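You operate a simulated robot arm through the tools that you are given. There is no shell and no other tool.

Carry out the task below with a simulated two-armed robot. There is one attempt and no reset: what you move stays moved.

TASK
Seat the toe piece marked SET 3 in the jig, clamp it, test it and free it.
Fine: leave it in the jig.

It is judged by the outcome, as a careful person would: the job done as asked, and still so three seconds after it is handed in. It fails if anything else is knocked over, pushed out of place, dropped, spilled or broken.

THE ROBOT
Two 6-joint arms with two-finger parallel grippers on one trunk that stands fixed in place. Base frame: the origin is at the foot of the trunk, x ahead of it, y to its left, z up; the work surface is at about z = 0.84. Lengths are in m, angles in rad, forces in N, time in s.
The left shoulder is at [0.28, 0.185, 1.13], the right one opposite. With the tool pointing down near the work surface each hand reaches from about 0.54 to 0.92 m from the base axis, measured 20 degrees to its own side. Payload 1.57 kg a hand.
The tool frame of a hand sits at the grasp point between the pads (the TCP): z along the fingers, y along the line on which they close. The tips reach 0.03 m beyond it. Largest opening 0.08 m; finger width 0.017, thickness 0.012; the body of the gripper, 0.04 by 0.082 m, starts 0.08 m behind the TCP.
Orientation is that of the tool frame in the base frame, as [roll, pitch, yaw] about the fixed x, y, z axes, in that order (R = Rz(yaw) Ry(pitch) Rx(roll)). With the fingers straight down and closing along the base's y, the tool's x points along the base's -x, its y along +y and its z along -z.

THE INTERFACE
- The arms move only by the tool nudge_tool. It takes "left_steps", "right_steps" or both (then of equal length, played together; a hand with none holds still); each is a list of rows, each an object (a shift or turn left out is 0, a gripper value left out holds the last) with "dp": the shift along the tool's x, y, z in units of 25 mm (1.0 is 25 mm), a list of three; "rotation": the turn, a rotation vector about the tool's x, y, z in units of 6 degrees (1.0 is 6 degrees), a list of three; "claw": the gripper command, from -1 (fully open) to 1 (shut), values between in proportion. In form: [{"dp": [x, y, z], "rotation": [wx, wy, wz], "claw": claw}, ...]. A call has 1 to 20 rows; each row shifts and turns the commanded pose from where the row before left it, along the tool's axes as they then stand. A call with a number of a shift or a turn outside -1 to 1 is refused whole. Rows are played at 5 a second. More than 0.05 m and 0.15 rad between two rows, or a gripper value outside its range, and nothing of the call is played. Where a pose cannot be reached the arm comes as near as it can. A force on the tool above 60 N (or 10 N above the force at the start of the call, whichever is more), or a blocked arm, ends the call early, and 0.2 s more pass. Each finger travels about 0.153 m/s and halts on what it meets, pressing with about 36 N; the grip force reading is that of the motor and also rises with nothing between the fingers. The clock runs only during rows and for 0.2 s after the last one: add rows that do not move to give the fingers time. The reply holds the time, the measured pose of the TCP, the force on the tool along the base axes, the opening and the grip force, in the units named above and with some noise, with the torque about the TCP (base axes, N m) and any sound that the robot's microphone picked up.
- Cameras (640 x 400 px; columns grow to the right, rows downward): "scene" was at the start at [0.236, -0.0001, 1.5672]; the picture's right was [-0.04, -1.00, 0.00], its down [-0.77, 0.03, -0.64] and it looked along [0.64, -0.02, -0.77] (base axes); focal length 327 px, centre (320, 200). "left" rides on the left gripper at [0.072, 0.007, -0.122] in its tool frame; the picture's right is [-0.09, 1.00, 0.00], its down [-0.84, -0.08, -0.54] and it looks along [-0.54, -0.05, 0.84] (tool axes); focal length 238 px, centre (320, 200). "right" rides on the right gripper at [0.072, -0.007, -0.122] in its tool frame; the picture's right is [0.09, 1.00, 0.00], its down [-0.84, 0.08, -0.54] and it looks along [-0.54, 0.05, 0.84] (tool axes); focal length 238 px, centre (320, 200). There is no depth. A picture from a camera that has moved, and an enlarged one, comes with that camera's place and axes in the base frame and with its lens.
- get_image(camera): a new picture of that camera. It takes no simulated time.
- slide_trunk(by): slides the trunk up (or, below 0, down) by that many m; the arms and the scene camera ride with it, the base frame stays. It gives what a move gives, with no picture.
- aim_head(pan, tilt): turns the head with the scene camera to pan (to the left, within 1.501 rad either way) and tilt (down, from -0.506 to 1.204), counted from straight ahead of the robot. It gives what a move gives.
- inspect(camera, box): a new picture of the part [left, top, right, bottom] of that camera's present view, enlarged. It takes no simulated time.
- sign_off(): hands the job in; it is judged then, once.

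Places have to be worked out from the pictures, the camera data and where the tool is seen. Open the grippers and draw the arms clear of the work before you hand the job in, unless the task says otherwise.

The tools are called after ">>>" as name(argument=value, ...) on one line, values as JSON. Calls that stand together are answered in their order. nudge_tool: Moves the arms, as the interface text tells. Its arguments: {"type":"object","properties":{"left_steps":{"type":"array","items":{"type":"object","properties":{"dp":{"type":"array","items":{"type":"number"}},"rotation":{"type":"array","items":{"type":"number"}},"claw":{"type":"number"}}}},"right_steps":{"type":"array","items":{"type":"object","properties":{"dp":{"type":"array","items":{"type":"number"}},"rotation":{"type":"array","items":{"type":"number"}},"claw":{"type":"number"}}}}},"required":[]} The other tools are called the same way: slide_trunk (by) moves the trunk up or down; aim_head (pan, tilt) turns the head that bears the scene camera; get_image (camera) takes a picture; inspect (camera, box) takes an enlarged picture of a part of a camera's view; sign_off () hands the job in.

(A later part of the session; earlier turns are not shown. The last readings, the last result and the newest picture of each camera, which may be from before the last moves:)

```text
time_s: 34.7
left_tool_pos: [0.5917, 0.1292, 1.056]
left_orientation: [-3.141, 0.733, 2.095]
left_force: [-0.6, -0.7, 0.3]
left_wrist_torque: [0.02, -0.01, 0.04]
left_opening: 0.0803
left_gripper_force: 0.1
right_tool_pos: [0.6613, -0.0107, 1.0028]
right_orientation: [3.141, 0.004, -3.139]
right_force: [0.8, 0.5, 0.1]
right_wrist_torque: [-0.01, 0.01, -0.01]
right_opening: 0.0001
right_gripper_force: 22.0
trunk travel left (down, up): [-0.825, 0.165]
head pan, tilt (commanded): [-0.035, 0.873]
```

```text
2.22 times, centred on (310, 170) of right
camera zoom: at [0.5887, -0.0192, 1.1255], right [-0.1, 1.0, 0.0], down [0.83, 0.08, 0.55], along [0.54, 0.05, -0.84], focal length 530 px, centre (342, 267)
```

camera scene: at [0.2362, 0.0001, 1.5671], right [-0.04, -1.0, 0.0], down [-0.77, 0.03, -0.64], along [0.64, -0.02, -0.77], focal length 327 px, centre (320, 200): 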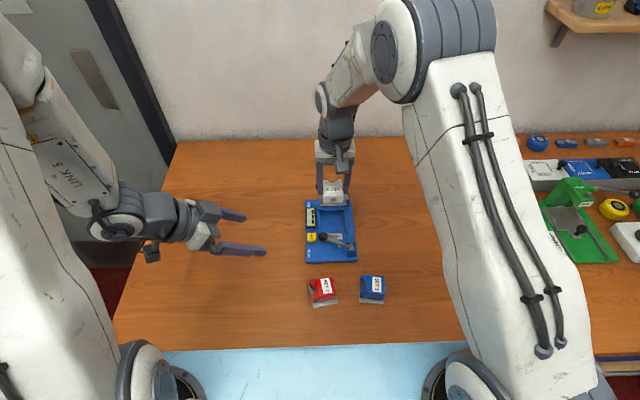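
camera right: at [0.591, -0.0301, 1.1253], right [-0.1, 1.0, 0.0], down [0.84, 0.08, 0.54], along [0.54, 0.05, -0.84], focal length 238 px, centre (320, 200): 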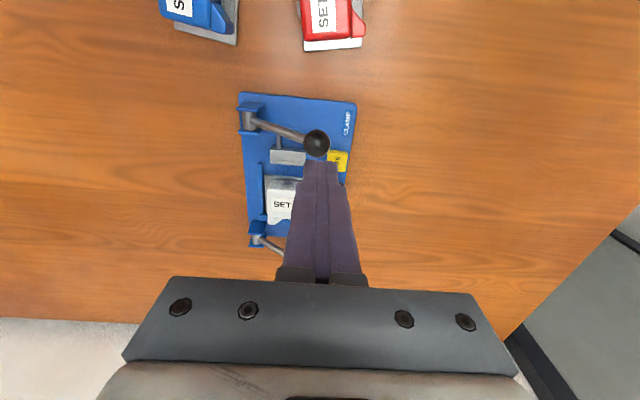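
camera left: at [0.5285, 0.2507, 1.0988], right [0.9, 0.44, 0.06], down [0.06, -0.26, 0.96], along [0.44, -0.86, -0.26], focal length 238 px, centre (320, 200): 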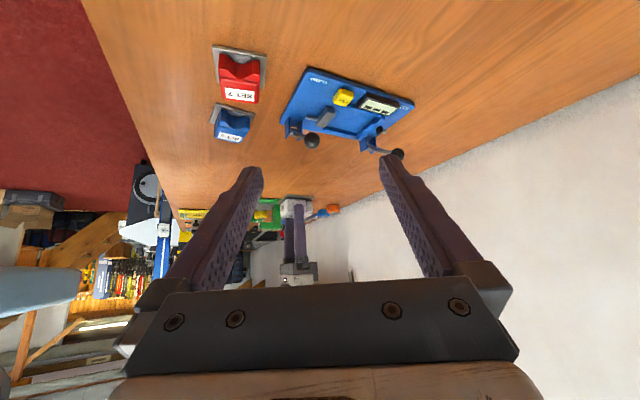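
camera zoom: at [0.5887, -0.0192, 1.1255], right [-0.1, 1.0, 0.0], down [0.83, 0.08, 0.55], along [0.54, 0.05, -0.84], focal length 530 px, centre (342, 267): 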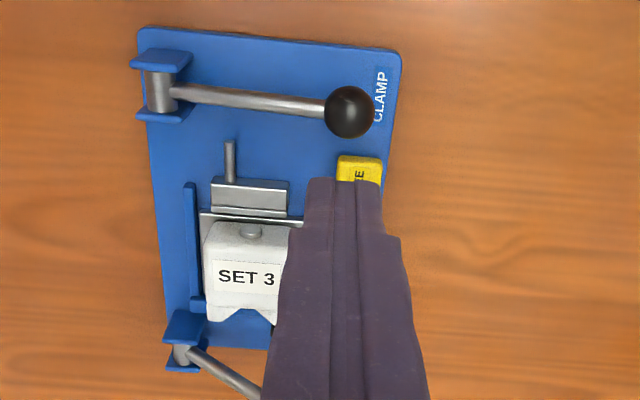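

The CLAMP lever stays down. I zoom to verify the pusher's nose is on the plate's rear edge.

>>> inspect(camera="left", box=[325, 95, 385, 140])

>>> inspect(camera="right", box=[255, 130, 325, 210])

>>> inspect(camera="scene", box=[315, 200, 363, 245])

```text
8.89 times, centred on (355, 118) of left
camera zoom: at [0.5284, 0.2507, 1.0988], right [0.9, 0.44, 0.06], down [0.06, -0.26, 0.96], along [0.44, -0.86, -0.26], focal length 2119 px, centre (9, 933)
```

zoom: 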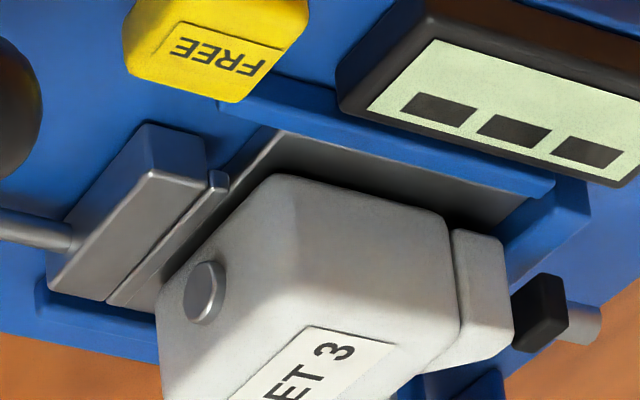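

```text
5.00 times, centred on (290, 170) of right
camera zoom: at [0.5887, -0.0192, 1.1255], right [-0.1, 1.0, 0.0], down [0.83, 0.08, 0.55], along [0.54, 0.05, -0.84], focal length 1192 px, centre (470, 350)
```

zoom: 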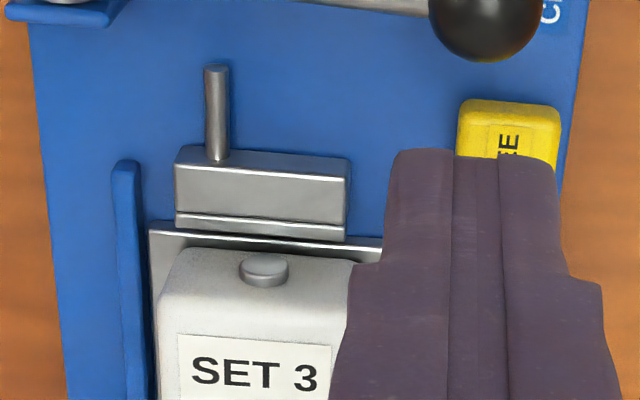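

```text
8.89 times, centred on (339, 222) of scene
camera zoom: at [0.2359, 0.0, 1.5672], right [-0.04, -1.0, 0.0], down [-0.77, 0.03, -0.64], along [0.64, -0.02, -0.77], focal length 2907 px, centre (151, 0)
```

zoom: 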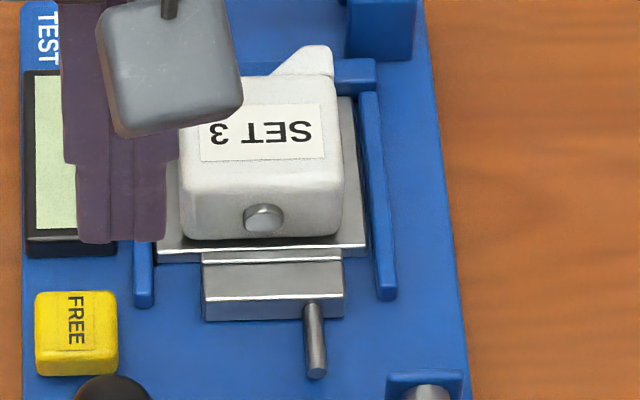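

The clamp holds the plate with its nose over the rear edge. Now the TEST lever: I move the closed right fingers above its knob at about (0.820, −0.022).

>>> nudge_tool(right_steps=[{"dp": [-0.909, -0.06, 0]}, {"dp": [-0.909, -0.06, 0]}, {"dp": [-0.909, -0.06, 0]}, {"dp": [-0.909, -0.06, 0]}, {"dp": [-0.909, -0.06, 0]}, {"dp": [-0.909, -0.06, 0]}, {"dp": [-0.909, -0.06, 0]}, {}])

>>> get_image(camera="right")

>>> inspect(camera="scene", box=[290, 130, 390, 230])

>>> get_image(camera="left")

```text
time_s: 36.5
left_tool_pos: [0.5907, 0.1312, 1.0562]
left_orientation: [-3.136, 0.732, 2.095]
left_force: [-0.5, -0.1, 0.6]
left_wrist_torque: [-0.01, 0.0, -0.01]
left_opening: 0.08
left_gripper_force: 0.1
right_tool_pos: [0.8228, -0.0205, 1.0015]
right_orientation: [3.14, 0.003, -3.137]
right_force: [0.0, -0.8, -0.9]
right_wrist_torque: [-0.01, -0.03, -0.01]
right_opening: 0.0
right_gripper_force: 22.0
trunk travel left (down, up): [-0.825, 0.165]
head pan, tilt (commanded): [-0.035, 0.873]
```

```text
taken
camera right: at [0.7496, -0.0298, 1.1236], right [-0.1, 1.0, 0.0], down [0.83, 0.08, 0.55], along [0.54, 0.05, -0.84], focal length 238 px, centre (320, 200)
```

right: 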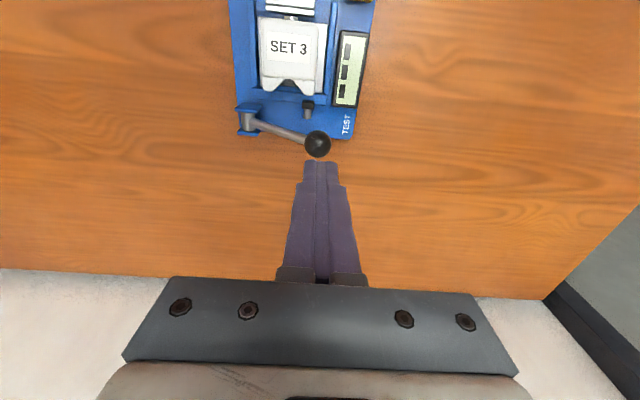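

```text
4.00 times, centred on (340, 180) of scene
camera zoom: at [0.2362, 0.0, 1.5671], right [-0.04, -1.0, 0.0], down [-0.77, 0.03, -0.64], along [0.64, -0.02, -0.77], focal length 1308 px, centre (240, 280)
```

zoom: 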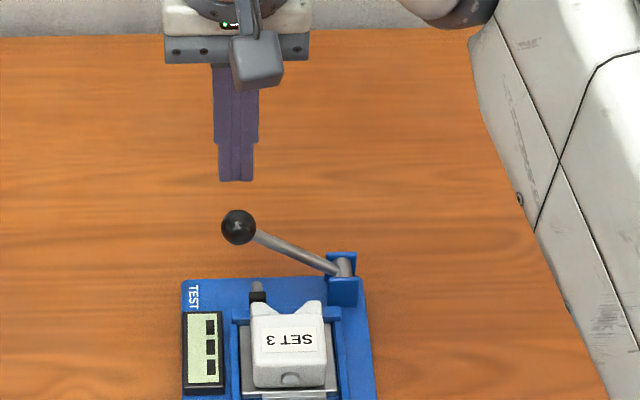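

```text
taken
camera left: at [0.5286, 0.2507, 1.0987], right [0.9, 0.44, 0.06], down [0.06, -0.26, 0.96], along [0.44, -0.86, -0.26], focal length 238 px, centre (320, 200)
```

left: 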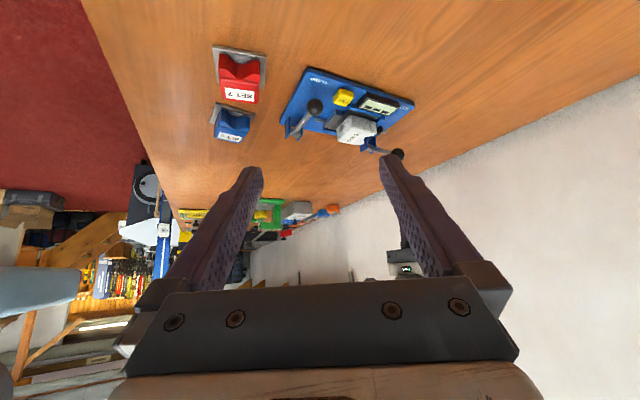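

The test knob lies right under the fingertips. I lower and start pressing along the arc in stages, watching the wing, display and force.

>>> nudge_tool(right_steps=[{"dp": [0, -0.05, 0.7]}, {"dp": [0, 0, 0.6]}, {"dp": [0, 0.08, 0.25]}, {"dp": [0, 0.08, 0.25]}, {}])

>>> inspect(camera="left", box=[320, 85, 420, 165])

>>> inspect(camera="scene", box=[295, 150, 375, 230])

```text
time_s: 37.7
left_tool_pos: [0.5913, 0.1298, 1.0557]
left_orientation: [-3.138, 0.734, 2.095]
left_force: [0.1, 0.2, -0.9]
left_wrist_torque: [0.01, -0.04, -0.01]
left_opening: 0.0797
left_gripper_force: 0.1
right_tool_pos: [0.8229, -0.0174, 0.9593]
right_orientation: [3.14, 0.003, -3.137]
right_force: [0.4, 1.0, 0.8]
right_wrist_torque: [0.04, -0.01, 0.02]
right_opening: 0.0003
right_gripper_force: 21.2
trunk travel left (down, up): [-0.825, 0.165]
head pan, tilt (commanded): [-0.035, 0.873]
```

```text
5.00 times, centred on (370, 125) of left
camera zoom: at [0.5284, 0.2507, 1.0988], right [0.9, 0.44, 0.06], down [0.06, -0.26, 0.96], along [0.44, -0.86, -0.26], focal length 1192 px, centre (70, 575)
```

zoom: 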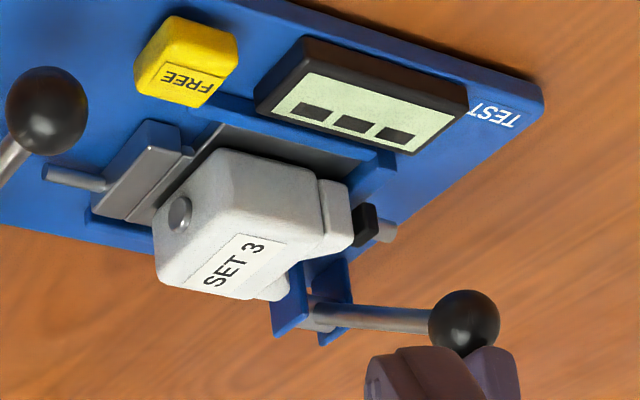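

```text
5.00 times, centred on (335, 190) of scene
camera zoom: at [0.236, 0.0, 1.5672], right [-0.04, -1.0, 0.0], down [-0.77, 0.03, -0.64], along [0.64, -0.02, -0.77], focal length 1635 px, centre (245, 250)
```

zoom: 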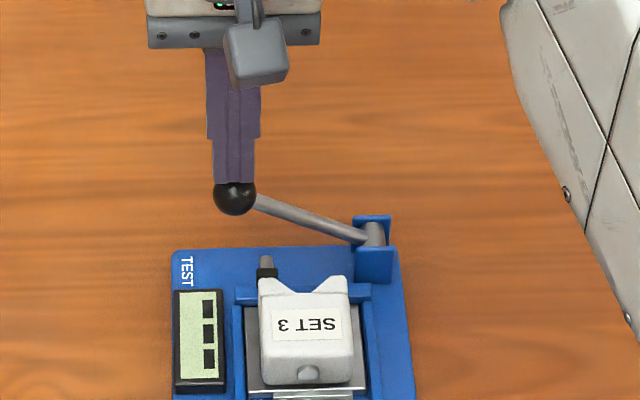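

The lever is turning with little force. I press on in stages.

>>> nudge_tool(right_steps=[{"dp": [0, 0.1, 0.25]}, {"dp": [0, 0.08, 0.25]}, {}])

>>> inspect(camera="left", box=[320, 85, 420, 165])

>>> inspect(camera="scene", box=[305, 185, 365, 230])

```text
time_s: 38.5
left_tool_pos: [0.5917, 0.1304, 1.0569]
left_orientation: [-3.138, 0.733, 2.094]
left_force: [-0.6, 0.1, 0.3]
left_wrist_torque: [-0.02, -0.02, -0.01]
left_opening: 0.0801
left_gripper_force: 0.0
right_tool_pos: [0.8252, -0.0133, 0.9454]
right_orientation: [3.138, 0.006, -3.138]
right_force: [-0.2, -0.9, 0.9]
right_wrist_torque: [0.01, -0.03, 0.05]
right_opening: 0.0001
right_gripper_force: 21.5
trunk travel left (down, up): [-0.825, 0.165]
head pan, tilt (commanded): [-0.035, 0.873]
```

```text
5.00 times, centred on (370, 125) of left
camera zoom: at [0.5284, 0.2507, 1.0988], right [0.9, 0.44, 0.06], down [0.06, -0.26, 0.96], along [0.44, -0.86, -0.26], focal length 1192 px, centre (70, 575)
```

zoom: 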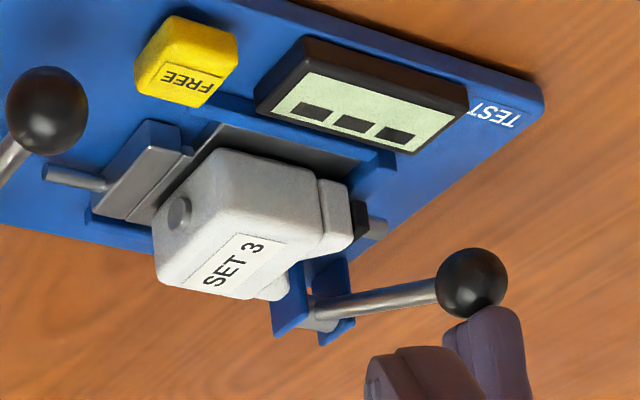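

```text
8.89 times, centred on (335, 208) of scene
camera zoom: at [0.236, 0.0, 1.5672], right [-0.04, -1.0, 0.0], down [-0.77, 0.03, -0.64], along [0.64, -0.02, -0.77], focal length 2907 px, centre (187, 133)
```

zoom: 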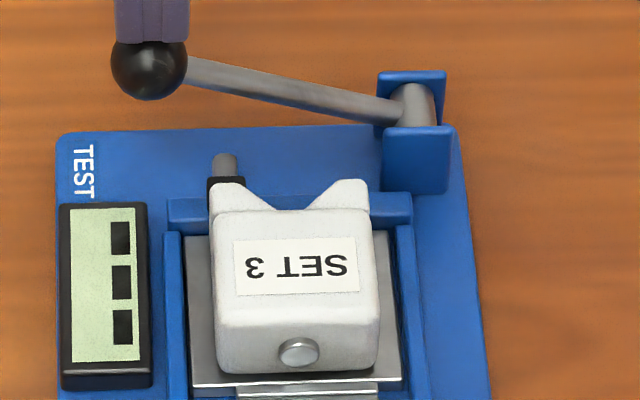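

The plunger advances to the wing. I continue pressing.

>>> nudge_tool(right_steps=[{"dp": [0.03, 0.05, 0.22]}, {"dp": [0.03, 0.02, 0.2]}, {}])

>>> inspect(camera="left", box=[320, 85, 420, 165])

>>> inspect(camera="scene", box=[305, 185, 365, 230])

```text
time_s: 39.3
left_tool_pos: [0.5911, 0.1302, 1.0561]
left_orientation: [-3.139, 0.734, 2.094]
left_force: [0.0, -0.7, -0.3]
left_wrist_torque: [-0.03, 0.03, -0.03]
left_opening: 0.08
left_gripper_force: 0.1
right_tool_pos: [0.8201, -0.011, 0.9364]
right_orientation: [3.139, 0.005, -3.137]
right_force: [-0.3, 0.7, 2.5]
right_wrist_torque: [0.03, 0.01, 0.01]
right_opening: 0.0
right_gripper_force: 21.3
trunk travel left (down, up): [-0.825, 0.165]
head pan, tilt (commanded): [-0.035, 0.873]
```

```text
5.00 times, centred on (370, 125) of left
camera zoom: at [0.5284, 0.2507, 1.0988], right [0.9, 0.44, 0.06], down [0.06, -0.26, 0.96], along [0.44, -0.86, -0.26], focal length 1192 px, centre (70, 575)
```

zoom: 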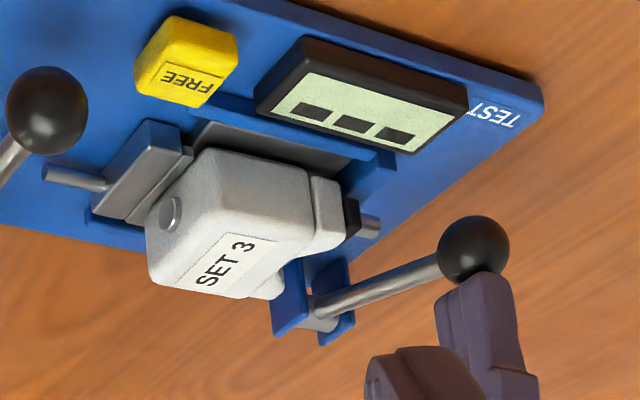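

```text
8.89 times, centred on (335, 208) of scene
camera zoom: at [0.236, 0.0001, 1.5672], right [-0.04, -1.0, 0.0], down [-0.77, 0.03, -0.64], along [0.64, -0.02, -0.77], focal length 2907 px, centre (187, 133)
```

zoom: 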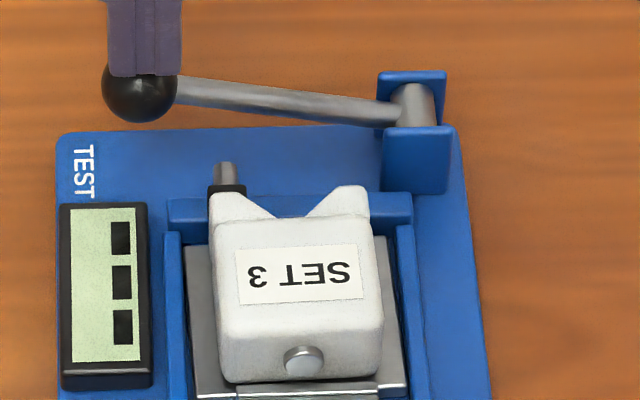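

The piece itself seems to have shifted a few millimetres toward the pusher as the plunger pushes. I zoom in on pusher, lip and plunger before pressing further.

>>> inspect(camera="left", box=[325, 95, 385, 140])

>>> inspect(camera="scene", box=[315, 200, 363, 245])

>>> get_image(camera="right")

>>> inspect(camera="right", box=[230, 0, 380, 130])

```text
8.89 times, centred on (355, 118) of left
camera zoom: at [0.5284, 0.2507, 1.0988], right [0.9, 0.44, 0.06], down [0.06, -0.26, 0.96], along [0.44, -0.86, -0.26], focal length 2119 px, centre (9, 933)
```

zoom: 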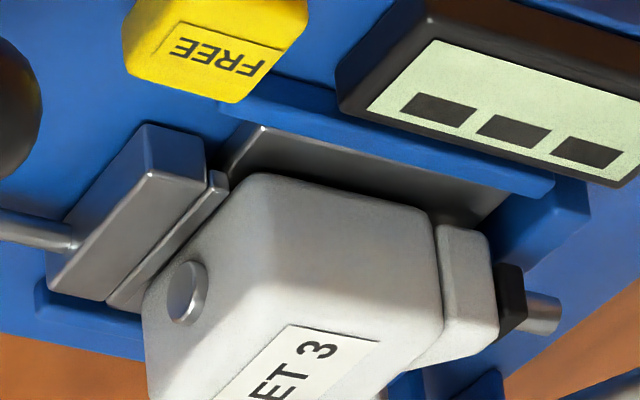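

```text
8.89 times, centred on (339, 222) of scene
camera zoom: at [0.236, 0.0001, 1.5672], right [-0.04, -1.0, 0.0], down [-0.77, 0.03, -0.64], along [0.64, -0.02, -0.77], focal length 2907 px, centre (151, 0)
```

zoom: 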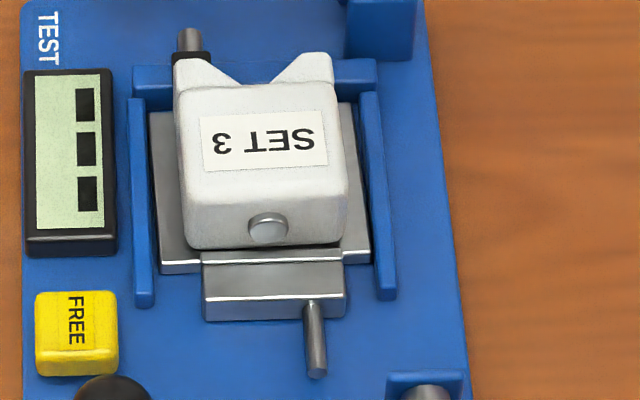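

```text
taken
camera right: at [0.7467, -0.0196, 1.0577], right [-0.1, 1.0, 0.0], down [0.83, 0.08, 0.55], along [0.54, 0.05, -0.84], focal length 238 px, centre (320, 200)
```

right: 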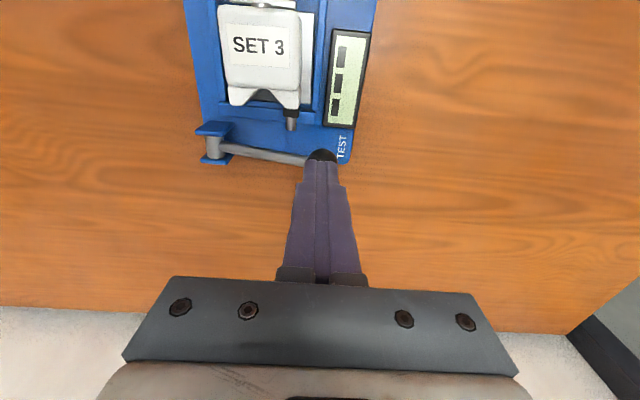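

```text
3.08 times, centred on (305, 65) of right
camera zoom: at [0.7467, -0.0196, 1.0577], right [-0.1, 1.0, 0.0], down [0.83, 0.08, 0.55], along [0.54, 0.05, -0.84], focal length 733 px, centre (366, 615)
```

zoom: 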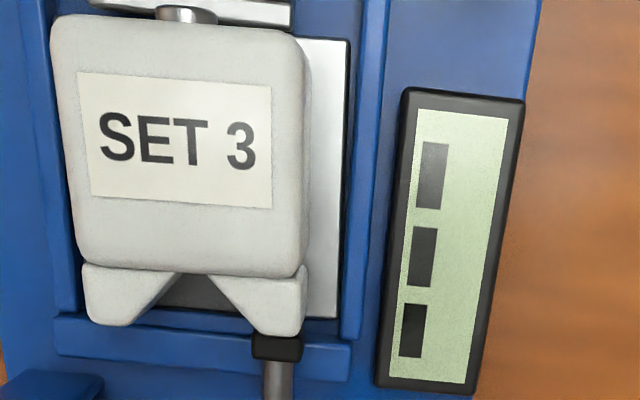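

The piece is only loosely held and the plunger is shoving it: gap and wing positions show the jaws should face +y (as the pieces lay and as the jig's labels read), so the plunger meets the side of a wing. I stop the test here, back the hand off, and will free and re-seat the piece.

>>> nudge_tool(right_steps=[{"dp": [0, 0, -0.3]}, {"dp": [0, 0, -0.8]}, {"dp": [0, 0, -0.9]}, {"dp": [0, 0, -0.9]}, {}])

>>> inspect(camera="left", box=[270, 75, 420, 180])

>>> inspect(camera="scene", box=[300, 175, 364, 255])

>>> inspect(camera="right", box=[220, 0, 380, 160])

```text
time_s: 40.5
left_tool_pos: [0.5903, 0.1303, 1.0545]
left_orientation: [-3.14, 0.734, 2.095]
left_force: [1.1, -0.6, 0.7]
left_wrist_torque: [-0.01, 0.01, -0.01]
left_opening: 0.0799
left_gripper_force: 0.0
right_tool_pos: [0.8206, -0.0106, 1.0092]
right_orientation: [3.14, 0.005, -3.14]
right_force: [-0.5, -0.1, 0.1]
right_wrist_torque: [-0.03, 0.0, 0.0]
right_opening: 0.0
right_gripper_force: 21.6
trunk travel left (down, up): [-0.825, 0.165]
head pan, tilt (commanded): [-0.035, 0.873]
```

```text
3.81 times, centred on (345, 128) of left
camera zoom: at [0.5284, 0.2507, 1.0988], right [0.9, 0.44, 0.06], down [0.06, -0.26, 0.96], along [0.44, -0.86, -0.26], focal length 908 px, centre (225, 476)
```

zoom: 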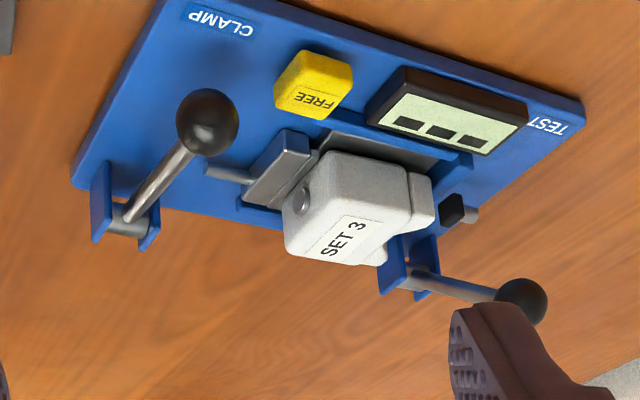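

```text
5.00 times, centred on (332, 215) of scene
camera zoom: at [0.2359, 0.0, 1.5672], right [-0.04, -1.0, 0.0], down [-0.77, 0.03, -0.64], along [0.64, -0.02, -0.77], focal length 1635 px, centre (260, 125)
```

zoom: 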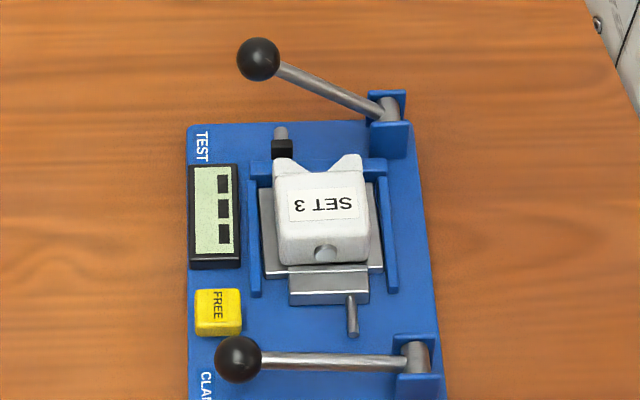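

```text
2.50 times, centred on (300, 80) of right
camera zoom: at [0.7472, -0.0197, 1.131], right [-0.1, 1.0, 0.0], down [0.83, 0.08, 0.55], along [0.54, 0.05, -0.84], focal length 596 px, centre (370, 500)
```

zoom: 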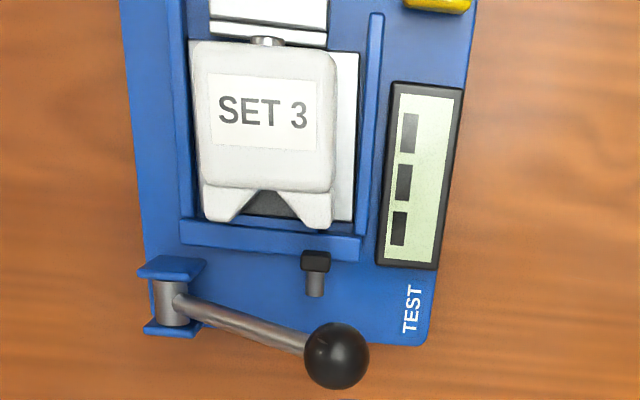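

The TEST lever sprang back by itself and the plunger retracted; the display is still blank. I zoom in on the lip and plate front to understand the seat before freeing it.

>>> inspect(camera="right", box=[255, 70, 325, 115])

>>> inspect(camera="right", box=[255, 0, 325, 50])

>>> inspect(camera="left", box=[355, 100, 395, 130])

```text
8.89 times, centred on (290, 92) of right
camera zoom: at [0.7472, -0.0197, 1.131], right [-0.1, 1.0, 0.0], down [0.83, 0.08, 0.55], along [0.54, 0.05, -0.84], focal length 2119 px, centre (587, 1156)
```

zoom: 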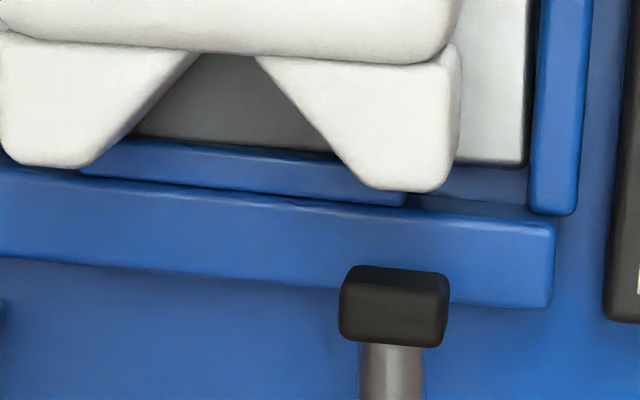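

```text
8.00 times, centred on (290, 25) of right
camera zoom: at [0.7472, -0.0197, 1.131], right [-0.1, 1.0, 0.0], down [0.83, 0.08, 0.55], along [0.54, 0.05, -0.84], focal length 1907 px, centre (560, 1600)
```

zoom: 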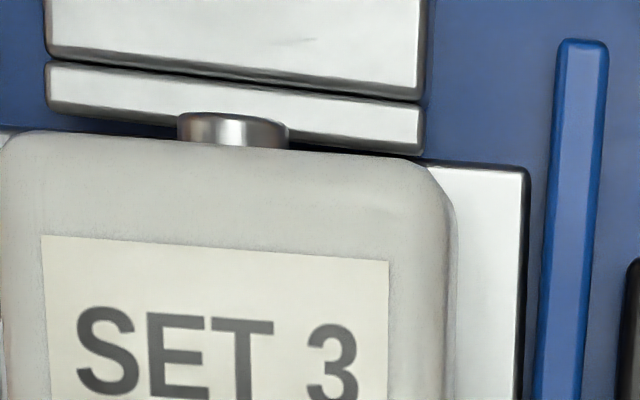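

```text
13.33 times, centred on (375, 115) of left
camera zoom: at [0.5284, 0.2507, 1.0988], right [0.9, 0.44, 0.06], down [0.06, -0.26, 0.96], along [0.44, -0.86, -0.26], focal length 3178 px, centre (-413, 1333)
```

zoom: 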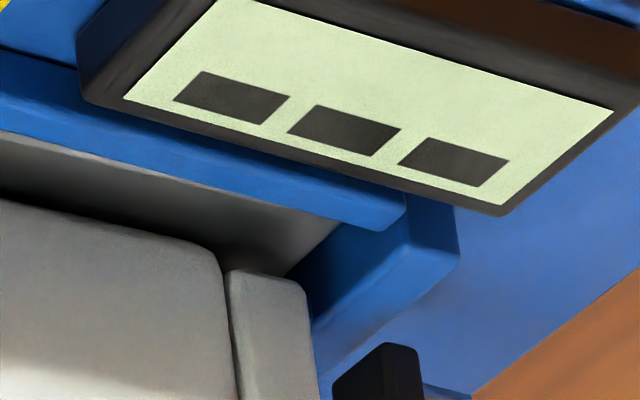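

Measured from above: lip tip x≈0.787, closed nose ≈0.729 – a 58 mm gap that only retains the plate's 62 mm side, confirming jaws belong toward +y. I move to the FREE button at about (0.7035, 0.0014).

>>> nudge_tool(right_steps=[{"dp": [0.937, 0.097, 0]}, {"dp": [0.937, 0.097, 0]}, {"dp": [0.937, 0.097, 0]}, {"dp": [0.937, 0.097, 0]}, {"dp": [0.937, 0.097, 0]}, {"dp": [0, 0, 0.7]}, {"dp": [0, 0, 0.7]}, {"dp": [0, 0, 0.7]}, {}])

>>> get_image(camera="right")

>>> inspect(camera="scene", box=[290, 170, 380, 270])

>>> inspect(camera="left", box=[270, 75, 420, 180])

```text
time_s: 42.5
left_tool_pos: [0.5914, 0.1302, 1.055]
left_orientation: [-3.138, 0.734, 2.094]
left_force: [-0.2, 0.0, 0.3]
left_wrist_torque: [0.01, -0.01, 0.01]
left_opening: 0.0799
left_gripper_force: 0.1
right_tool_pos: [0.7064, 0.0013, 0.9533]
right_orientation: [3.14, 0.004, -3.138]
right_force: [-0.1, 0.1, -0.3]
right_wrist_torque: [-0.02, 0.02, -0.02]
right_opening: 0.0001
right_gripper_force: 21.1
trunk travel left (down, up): [-0.825, 0.165]
head pan, tilt (commanded): [-0.035, 0.873]
```

```text
taken
camera right: at [0.6328, -0.0071, 1.0749], right [-0.1, 1.0, 0.0], down [0.83, 0.08, 0.55], along [0.54, 0.05, -0.84], focal length 238 px, centre (320, 200)
```

right: 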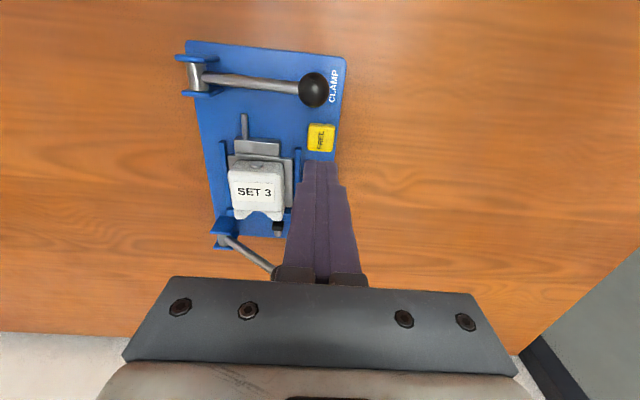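

```text
4.00 times, centred on (335, 220) of scene
camera zoom: at [0.2361, 0.0, 1.5671], right [-0.04, -1.0, 0.0], down [-0.77, 0.03, -0.64], along [0.64, -0.02, -0.77], focal length 1308 px, centre (260, 120)
```

zoom: 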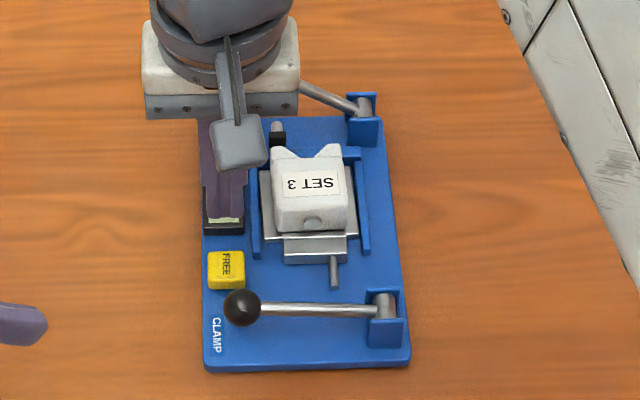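

```text
3.81 times, centred on (345, 128) of left
camera zoom: at [0.5285, 0.2507, 1.0987], right [0.9, 0.44, 0.06], down [0.06, -0.26, 0.96], along [0.44, -0.86, -0.26], focal length 908 px, centre (225, 476)
```

zoom: 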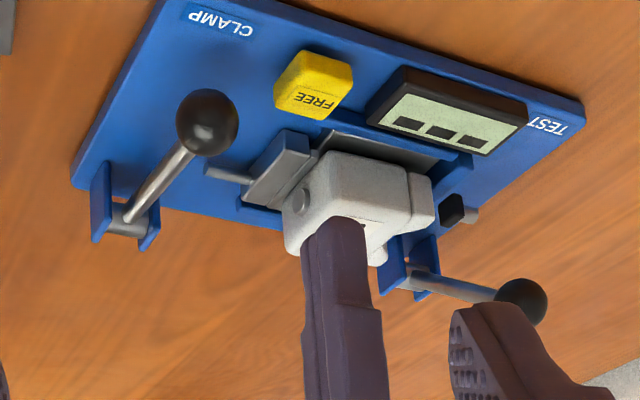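

FREE is about 4 mm nearer than the fingertips; I correct and press it down gently.

>>> nudge_tool(right_steps=[{"dp": [0.17, 0, 0.6]}, {"dp": [0, 0, 0.7]}, {"dp": [0, 0, 0.7]}, {"dp": [0, 0, 0.2]}, {"dp": [0, 0, 0.12]}, {}])

>>> inspect(camera="left", box=[270, 75, 420, 180])

>>> inspect(camera="scene", box=[290, 170, 380, 270])

```text
time_s: 43.9
left_tool_pos: [0.5913, 0.1302, 1.0553]
left_orientation: [-3.138, 0.734, 2.096]
left_force: [-0.4, -0.5, -0.5]
left_wrist_torque: [0.01, 0.02, -0.01]
left_opening: 0.0802
left_gripper_force: 0.0
right_tool_pos: [0.7005, 0.002, 0.8962]
right_orientation: [3.14, 0.005, -3.139]
right_force: [1.6, 0.2, 2.4]
right_wrist_torque: [0.03, -0.03, -0.01]
right_opening: 0.0
right_gripper_force: 20.7
trunk travel left (down, up): [-0.825, 0.165]
head pan, tilt (commanded): [-0.035, 0.873]
```

```text
3.81 times, centred on (345, 128) of left
camera zoom: at [0.5284, 0.2508, 1.0988], right [0.9, 0.44, 0.06], down [0.06, -0.26, 0.96], along [0.44, -0.86, -0.26], focal length 908 px, centre (225, 476)
```

zoom: 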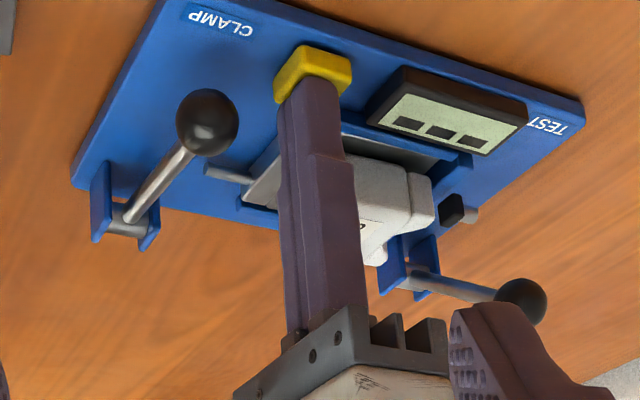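

```text
4.00 times, centred on (335, 220) of scene
camera zoom: at [0.236, 0.0001, 1.5672], right [-0.04, -1.0, 0.0], down [-0.77, 0.03, -0.64], along [0.64, -0.02, -0.77], focal length 1308 px, centre (260, 120)
```

zoom: 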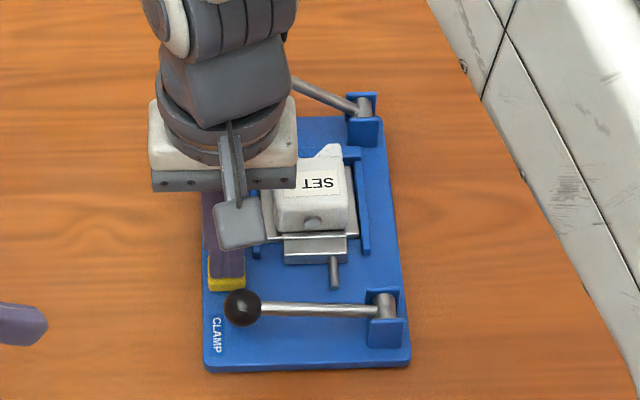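

Contact with the button has just begun (2.4 N). I press further in small steps.

>>> nudge_tool(right_steps=[{"dp": [0, 0, 0.08]}, {"dp": [0, 0, 0.08]}, {"dp": [0, 0, 0.08]}, {}])

>>> inspect(camera="left", box=[270, 75, 420, 180])

```text
time_s: 44.9
left_tool_pos: [0.5901, 0.1303, 1.0571]
left_orientation: [-3.137, 0.733, 2.095]
left_force: [-0.5, 0.8, 0.5]
left_wrist_torque: [0.01, -0.01, 0.01]
left_opening: 0.0799
left_gripper_force: 0.1
right_tool_pos: [0.7, 0.0011, 0.8938]
right_orientation: [3.136, 0.007, -3.138]
right_force: [-0.1, 3.9, 20.7]
right_wrist_torque: [0.14, 0.2, -0.05]
right_opening: 0.0
right_gripper_force: 20.9
trunk travel left (down, up): [-0.825, 0.165]
head pan, tilt (commanded): [-0.035, 0.873]
heard: click
```

```text
3.81 times, centred on (345, 128) of left
camera zoom: at [0.5278, 0.2509, 1.0993], right [0.9, 0.44, 0.06], down [0.06, -0.26, 0.96], along [0.44, -0.86, -0.26], focal length 908 px, centre (225, 476)
```

zoom: 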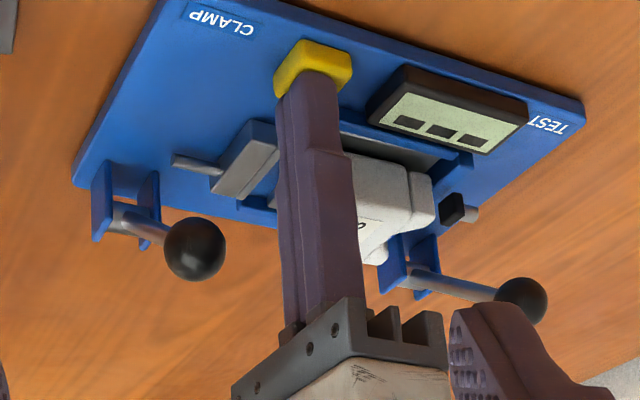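

A click: the clamp lever has sprung up and the pusher retracted. I lift off and go back over the piece with the fingers opened to re-grip it.

>>> nudge_tool(right_steps=[{"dp": [0, 0, -0.5]}, {"dp": [0, 0, -0.9]}, {"dp": [0, 0, -0.95]}, {"dp": [0, 0, -0.95]}, {"dp": [0, 0, -0.95]}, {"dp": [-0.7, -0.75, 0], "claw": 0.5}, {"dp": [-0.7, -0.75, 0], "claw": 0}, {"dp": [-0.68, -0.76, 0], "claw": -0.4}, {"claw": -0.4}])

>>> get_image(camera="right")

>>> inspect(camera="right", box=[250, 60, 390, 200])

>>> inspect(camera="scene", box=[300, 180, 364, 260])

>>> inspect(camera="left", box=[270, 75, 420, 180])

```text
time_s: 46.9
left_tool_pos: [0.5922, 0.131, 1.0545]
left_orientation: [-3.139, 0.732, 2.093]
left_force: [0.1, -0.1, 0.1]
left_wrist_torque: [0.01, -0.02, -0.01]
left_opening: 0.08
left_gripper_force: 0.0
right_tool_pos: [0.7507, -0.0548, 0.9986]
right_orientation: [3.14, 0.003, -3.138]
right_force: [0.1, 0.6, -0.9]
right_wrist_torque: [0.0, 0.0, -0.02]
right_opening: 0.0561
right_gripper_force: 0.0
trunk travel left (down, up): [-0.825, 0.165]
head pan, tilt (commanded): [-0.035, 0.873]
```

```text
taken
camera right: at [0.677, -0.0643, 1.1209], right [-0.1, 1.0, 0.0], down [0.83, 0.08, 0.55], along [0.54, 0.05, -0.84], focal length 238 px, centre (320, 200)
```

right: 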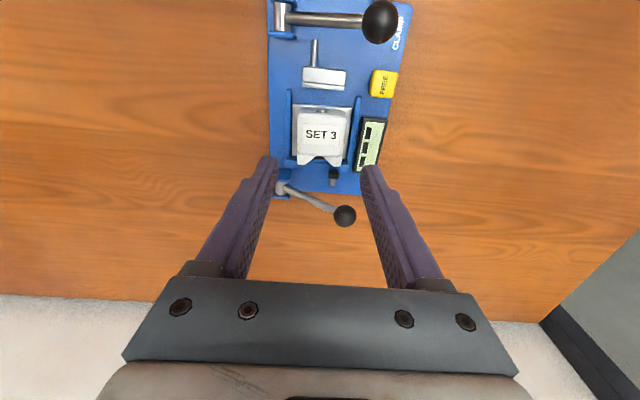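

```text
2.86 times, centred on (320, 130) of right
camera zoom: at [0.677, -0.0643, 1.1209], right [-0.1, 1.0, 0.0], down [0.83, 0.08, 0.55], along [0.54, 0.05, -0.84], focal length 681 px, centre (320, 400)
```

zoom: 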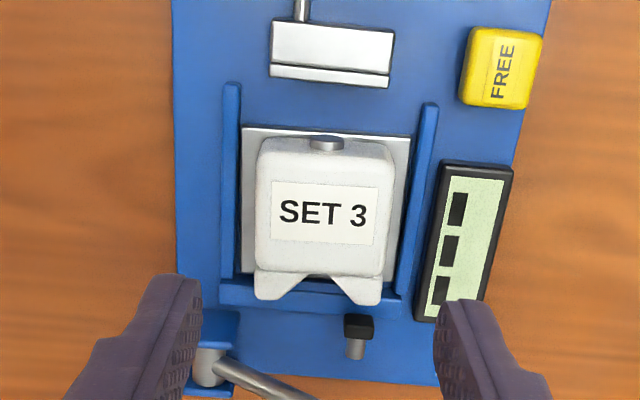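

```text
5.00 times, centred on (332, 220) of scene
camera zoom: at [0.2361, -0.0001, 1.5672], right [-0.04, -1.0, 0.0], down [-0.77, 0.03, -0.64], along [0.64, -0.02, -0.77], focal length 1635 px, centre (260, 100)
```

zoom: 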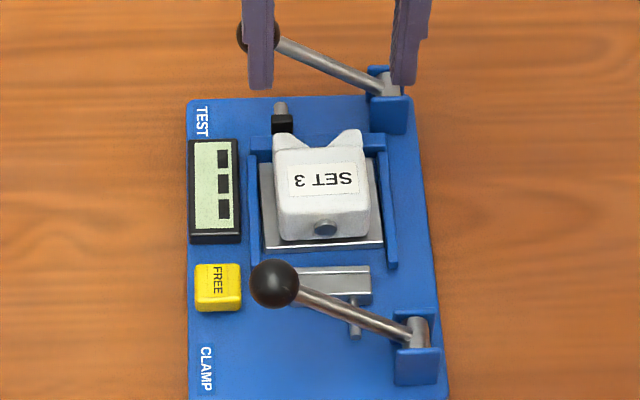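

```text
3.81 times, centred on (345, 128) of left
camera zoom: at [0.5285, 0.2507, 1.0988], right [0.9, 0.44, 0.06], down [0.06, -0.26, 0.96], along [0.44, -0.86, -0.26], focal length 908 px, centre (225, 476)
```

zoom: 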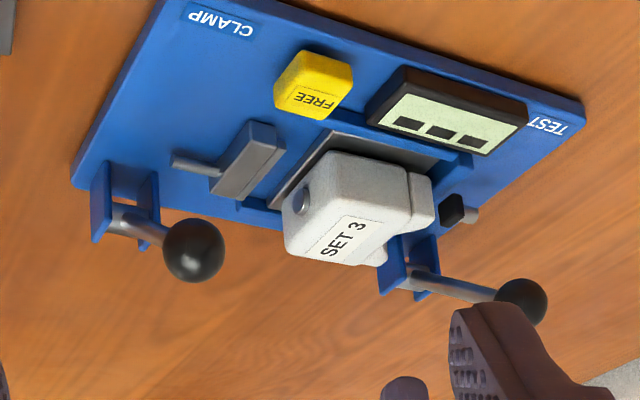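

Piece sits with its plate centre about (0.760, −0.057), yawed 1.5°. I align over the body, descend around it and grip.

>>> nudge_tool(right_steps=[{"dp": [-0.18, 0, 0], "rotation": [0, 0, -0.22]}, {"dp": [0, 0, 0.8]}, {"dp": [0, 0, 0.8]}, {"dp": [0, 0, 0.8]}, {"dp": [0, 0, 0.8]}, {"dp": [0, 0, 0.5]}, {"dp": [0, 0, 0.2]}, {}])

>>> inspect(camera="right", box=[230, 60, 410, 220])

>>> inspect(camera="left", box=[320, 90, 400, 150])

```text
time_s: 48.7
left_tool_pos: [0.5912, 0.13, 1.055]
left_orientation: [-3.14, 0.732, 2.095]
left_force: [0.0, 0.8, 0.6]
left_wrist_torque: [0.01, 0.01, -0.04]
left_opening: 0.0801
left_gripper_force: 0.1
right_tool_pos: [0.7551, -0.0553, 0.9011]
right_orientation: [3.141, 0.006, -3.115]
right_force: [0.5, 0.9, 0.8]
right_wrist_torque: [0.04, -0.01, -0.03]
right_opening: 0.0561
right_gripper_force: 0.0
trunk travel left (down, up): [-0.825, 0.165]
head pan, tilt (commanded): [-0.035, 0.873]
```

```text
2.50 times, centred on (320, 140) of right
camera zoom: at [0.6826, -0.0658, 1.0229], right [-0.12, 0.99, 0.0], down [0.83, 0.1, 0.55], along [0.54, 0.07, -0.84], focal length 596 px, centre (320, 350)
```

zoom: 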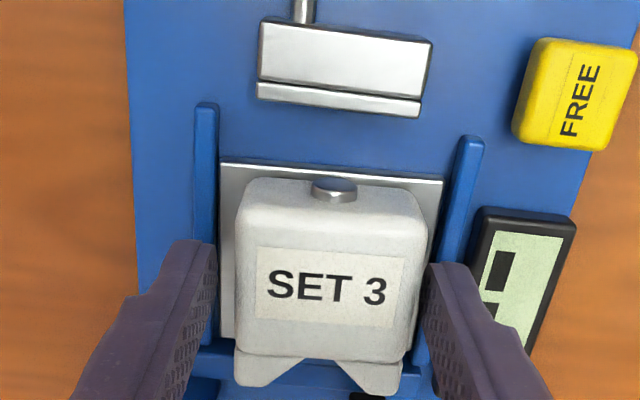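

```text
6.67 times, centred on (360, 120) of left
camera zoom: at [0.5284, 0.2507, 1.0988], right [0.9, 0.44, 0.06], down [0.06, -0.26, 0.96], along [0.44, -0.86, -0.26], focal length 1589 px, centre (53, 733)
```

zoom: 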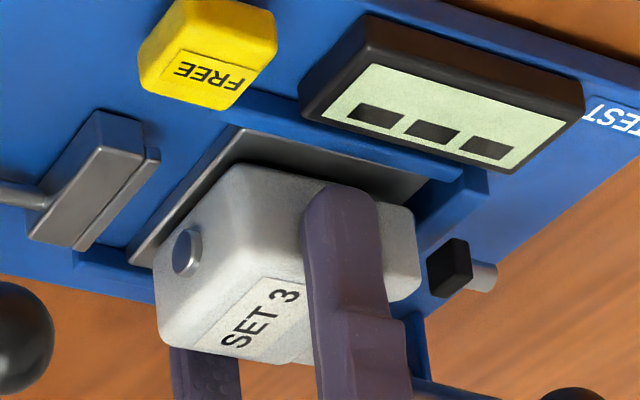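

Fingers straddle the body. I close, slide the piece 5 mm back out from under the lip and lift it clear.

>>> nudge_tool(right_steps=[{"claw": 0.3}, {"claw": 1}, {"claw": 1}, {"claw": 1}, {"dp": [0.1, 0, 0]}, {"dp": [0.1, 0, 0]}, {"dp": [0, 0, -0.2]}, {"dp": [0, 0, -0.5]}, {"dp": [0, 0, -0.9]}, {"dp": [0, 0, -0.9]}, {"dp": [0, 0, -0.9]}, {"dp": [0, 0, -0.9]}, {"dp": [0, 0, -0.5]}, {}])

>>> inspect(camera="scene", box=[290, 160, 380, 270])

>>> get_image(camera="right")

>>> inspect(camera="left", box=[270, 75, 430, 195])

```text
time_s: 51.7
left_tool_pos: [0.5911, 0.1292, 1.0558]
left_orientation: [-3.138, 0.734, 2.095]
left_force: [-0.3, 0.0, 0.2]
left_wrist_torque: [0.02, 0.0, -0.01]
left_opening: 0.0797
left_gripper_force: 0.2
right_tool_pos: [0.7515, -0.0566, 1.0225]
right_orientation: [3.141, 0.003, -3.115]
right_force: [0.4, -0.2, -2.0]
right_wrist_torque: [-0.01, 0.02, -0.06]
right_opening: 0.0476
right_gripper_force: 36.1
trunk travel left (down, up): [-0.825, 0.165]
head pan, tilt (commanded): [-0.035, 0.873]
```

```text
3.64 times, centred on (335, 215) of scene
camera zoom: at [0.2361, 0.0001, 1.5671], right [-0.04, -1.0, 0.0], down [-0.77, 0.03, -0.64], along [0.64, -0.02, -0.77], focal length 1189 px, centre (266, 146)
```

zoom: 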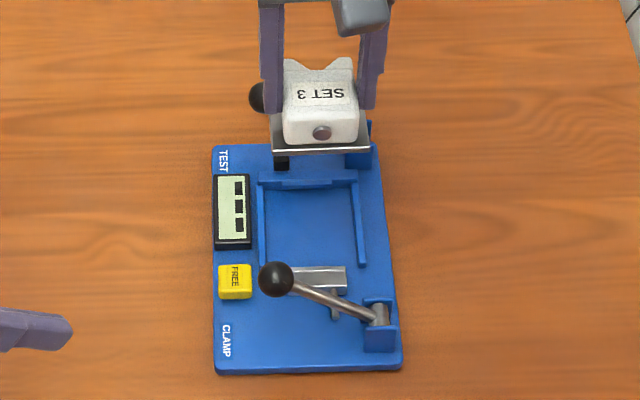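

```text
taken
camera right: at [0.6779, -0.0661, 1.1443], right [-0.12, 0.99, 0.0], down [0.83, 0.1, 0.55], along [0.54, 0.07, -0.84], focal length 238 px, centre (320, 200)
```

right: 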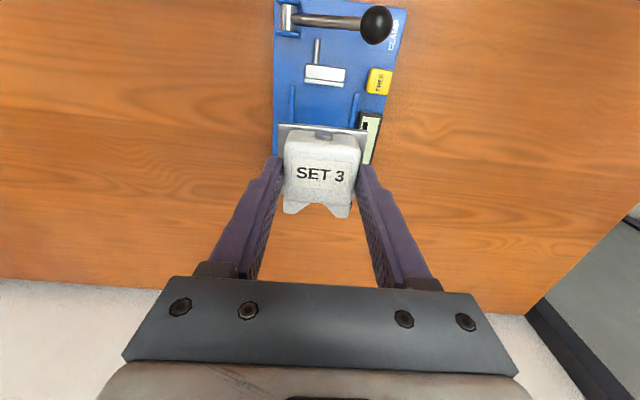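

```text
3.33 times, centred on (350, 135) of left
camera zoom: at [0.5285, 0.2508, 1.0988], right [0.9, 0.44, 0.06], down [0.06, -0.26, 0.96], along [0.44, -0.86, -0.26], focal length 794 px, centre (220, 417)
```

zoom: 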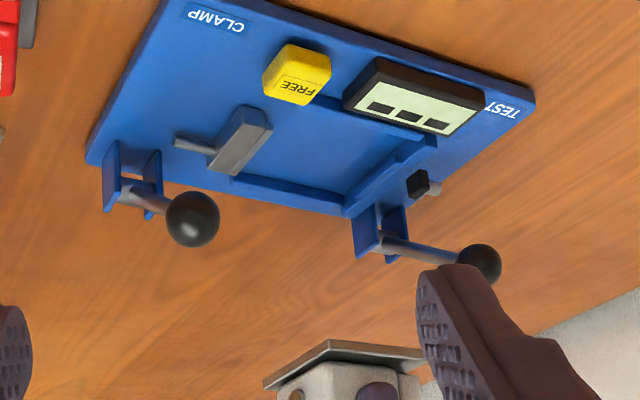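

The piece is lifted clear. I now turn it 88.5° counter-clockwise so the jaws face +y.

>>> nudge_tool(right_steps=[{"rotation": [0, 0, -0.983]}, {"rotation": [0, 0, -0.983]}, {"rotation": [0, 0, -0.983]}, {"rotation": [0, 0, -0.983]}, {"rotation": [0, 0, -0.983]}, {"rotation": [0, 0, -0.983]}, {"rotation": [0, 0, -0.983]}, {"rotation": [0, 0, -0.983]}, {"rotation": [0, 0, -0.983]}, {"rotation": [0, 0, -0.983]}, {"rotation": [0, 0, -0.983]}, {"rotation": [0, 0, -0.983]}, {"rotation": [0, 0, -0.983]}, {"rotation": [0, 0, -0.983]}, {"rotation": [0, 0, -0.983]}, {}])

>>> get_image(camera="right")

>>> inspect(camera="scene", box=[290, 160, 380, 270])

>>> inspect(camera="right", box=[230, 80, 410, 260])

```text
time_s: 55.1
left_tool_pos: [0.5913, 0.1301, 1.0554]
left_orientation: [-3.138, 0.732, 2.095]
left_force: [-0.2, -0.4, -0.3]
left_wrist_torque: [0.03, 0.01, -0.01]
left_opening: 0.0799
left_gripper_force: 0.0
right_tool_pos: [0.751, -0.057, 1.021]
right_orientation: [-3.138, 0.003, -1.57]
right_force: [-0.1, -0.1, -2.6]
right_wrist_torque: [0.01, -0.03, -0.05]
right_opening: 0.0473
right_gripper_force: 35.5
trunk travel left (down, up): [-0.825, 0.165]
head pan, tilt (commanded): [-0.035, 0.873]
```

```text
taken
camera right: at [0.7564, -0.1303, 1.1419], right [-1.0, -0.09, 0.0], down [-0.08, 0.84, 0.54], along [-0.05, 0.54, -0.84], focal length 238 px, centre (320, 200)
```

right: 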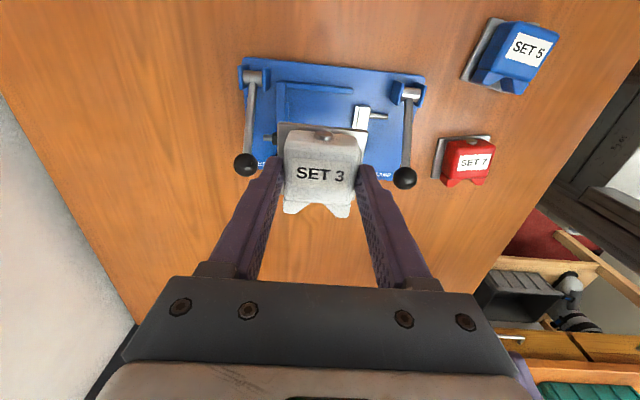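

```text
3.64 times, centred on (335, 215) of scene
camera zoom: at [0.2362, 0.0001, 1.5671], right [-0.04, -1.0, 0.0], down [-0.77, 0.03, -0.64], along [0.64, -0.02, -0.77], focal length 1189 px, centre (266, 146)
```

zoom: 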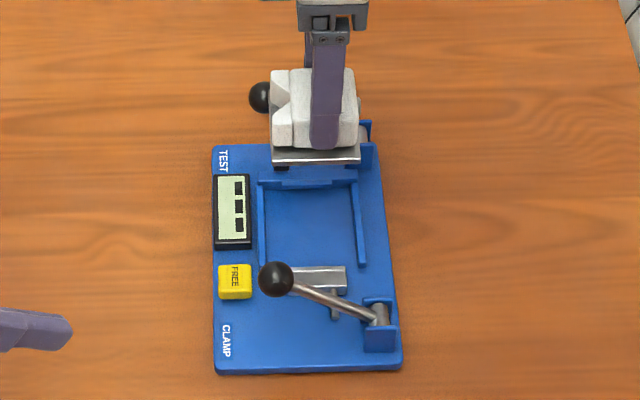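

```text
2.22 times, centred on (320, 170) of right
camera zoom: at [0.7564, -0.1303, 1.1419], right [-1.0, -0.09, 0.0], down [-0.08, 0.84, 0.54], along [-0.05, 0.54, -0.84], focal length 530 px, centre (320, 267)
```

zoom: 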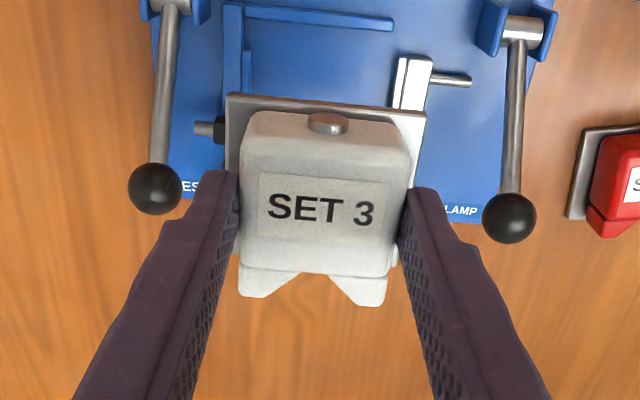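

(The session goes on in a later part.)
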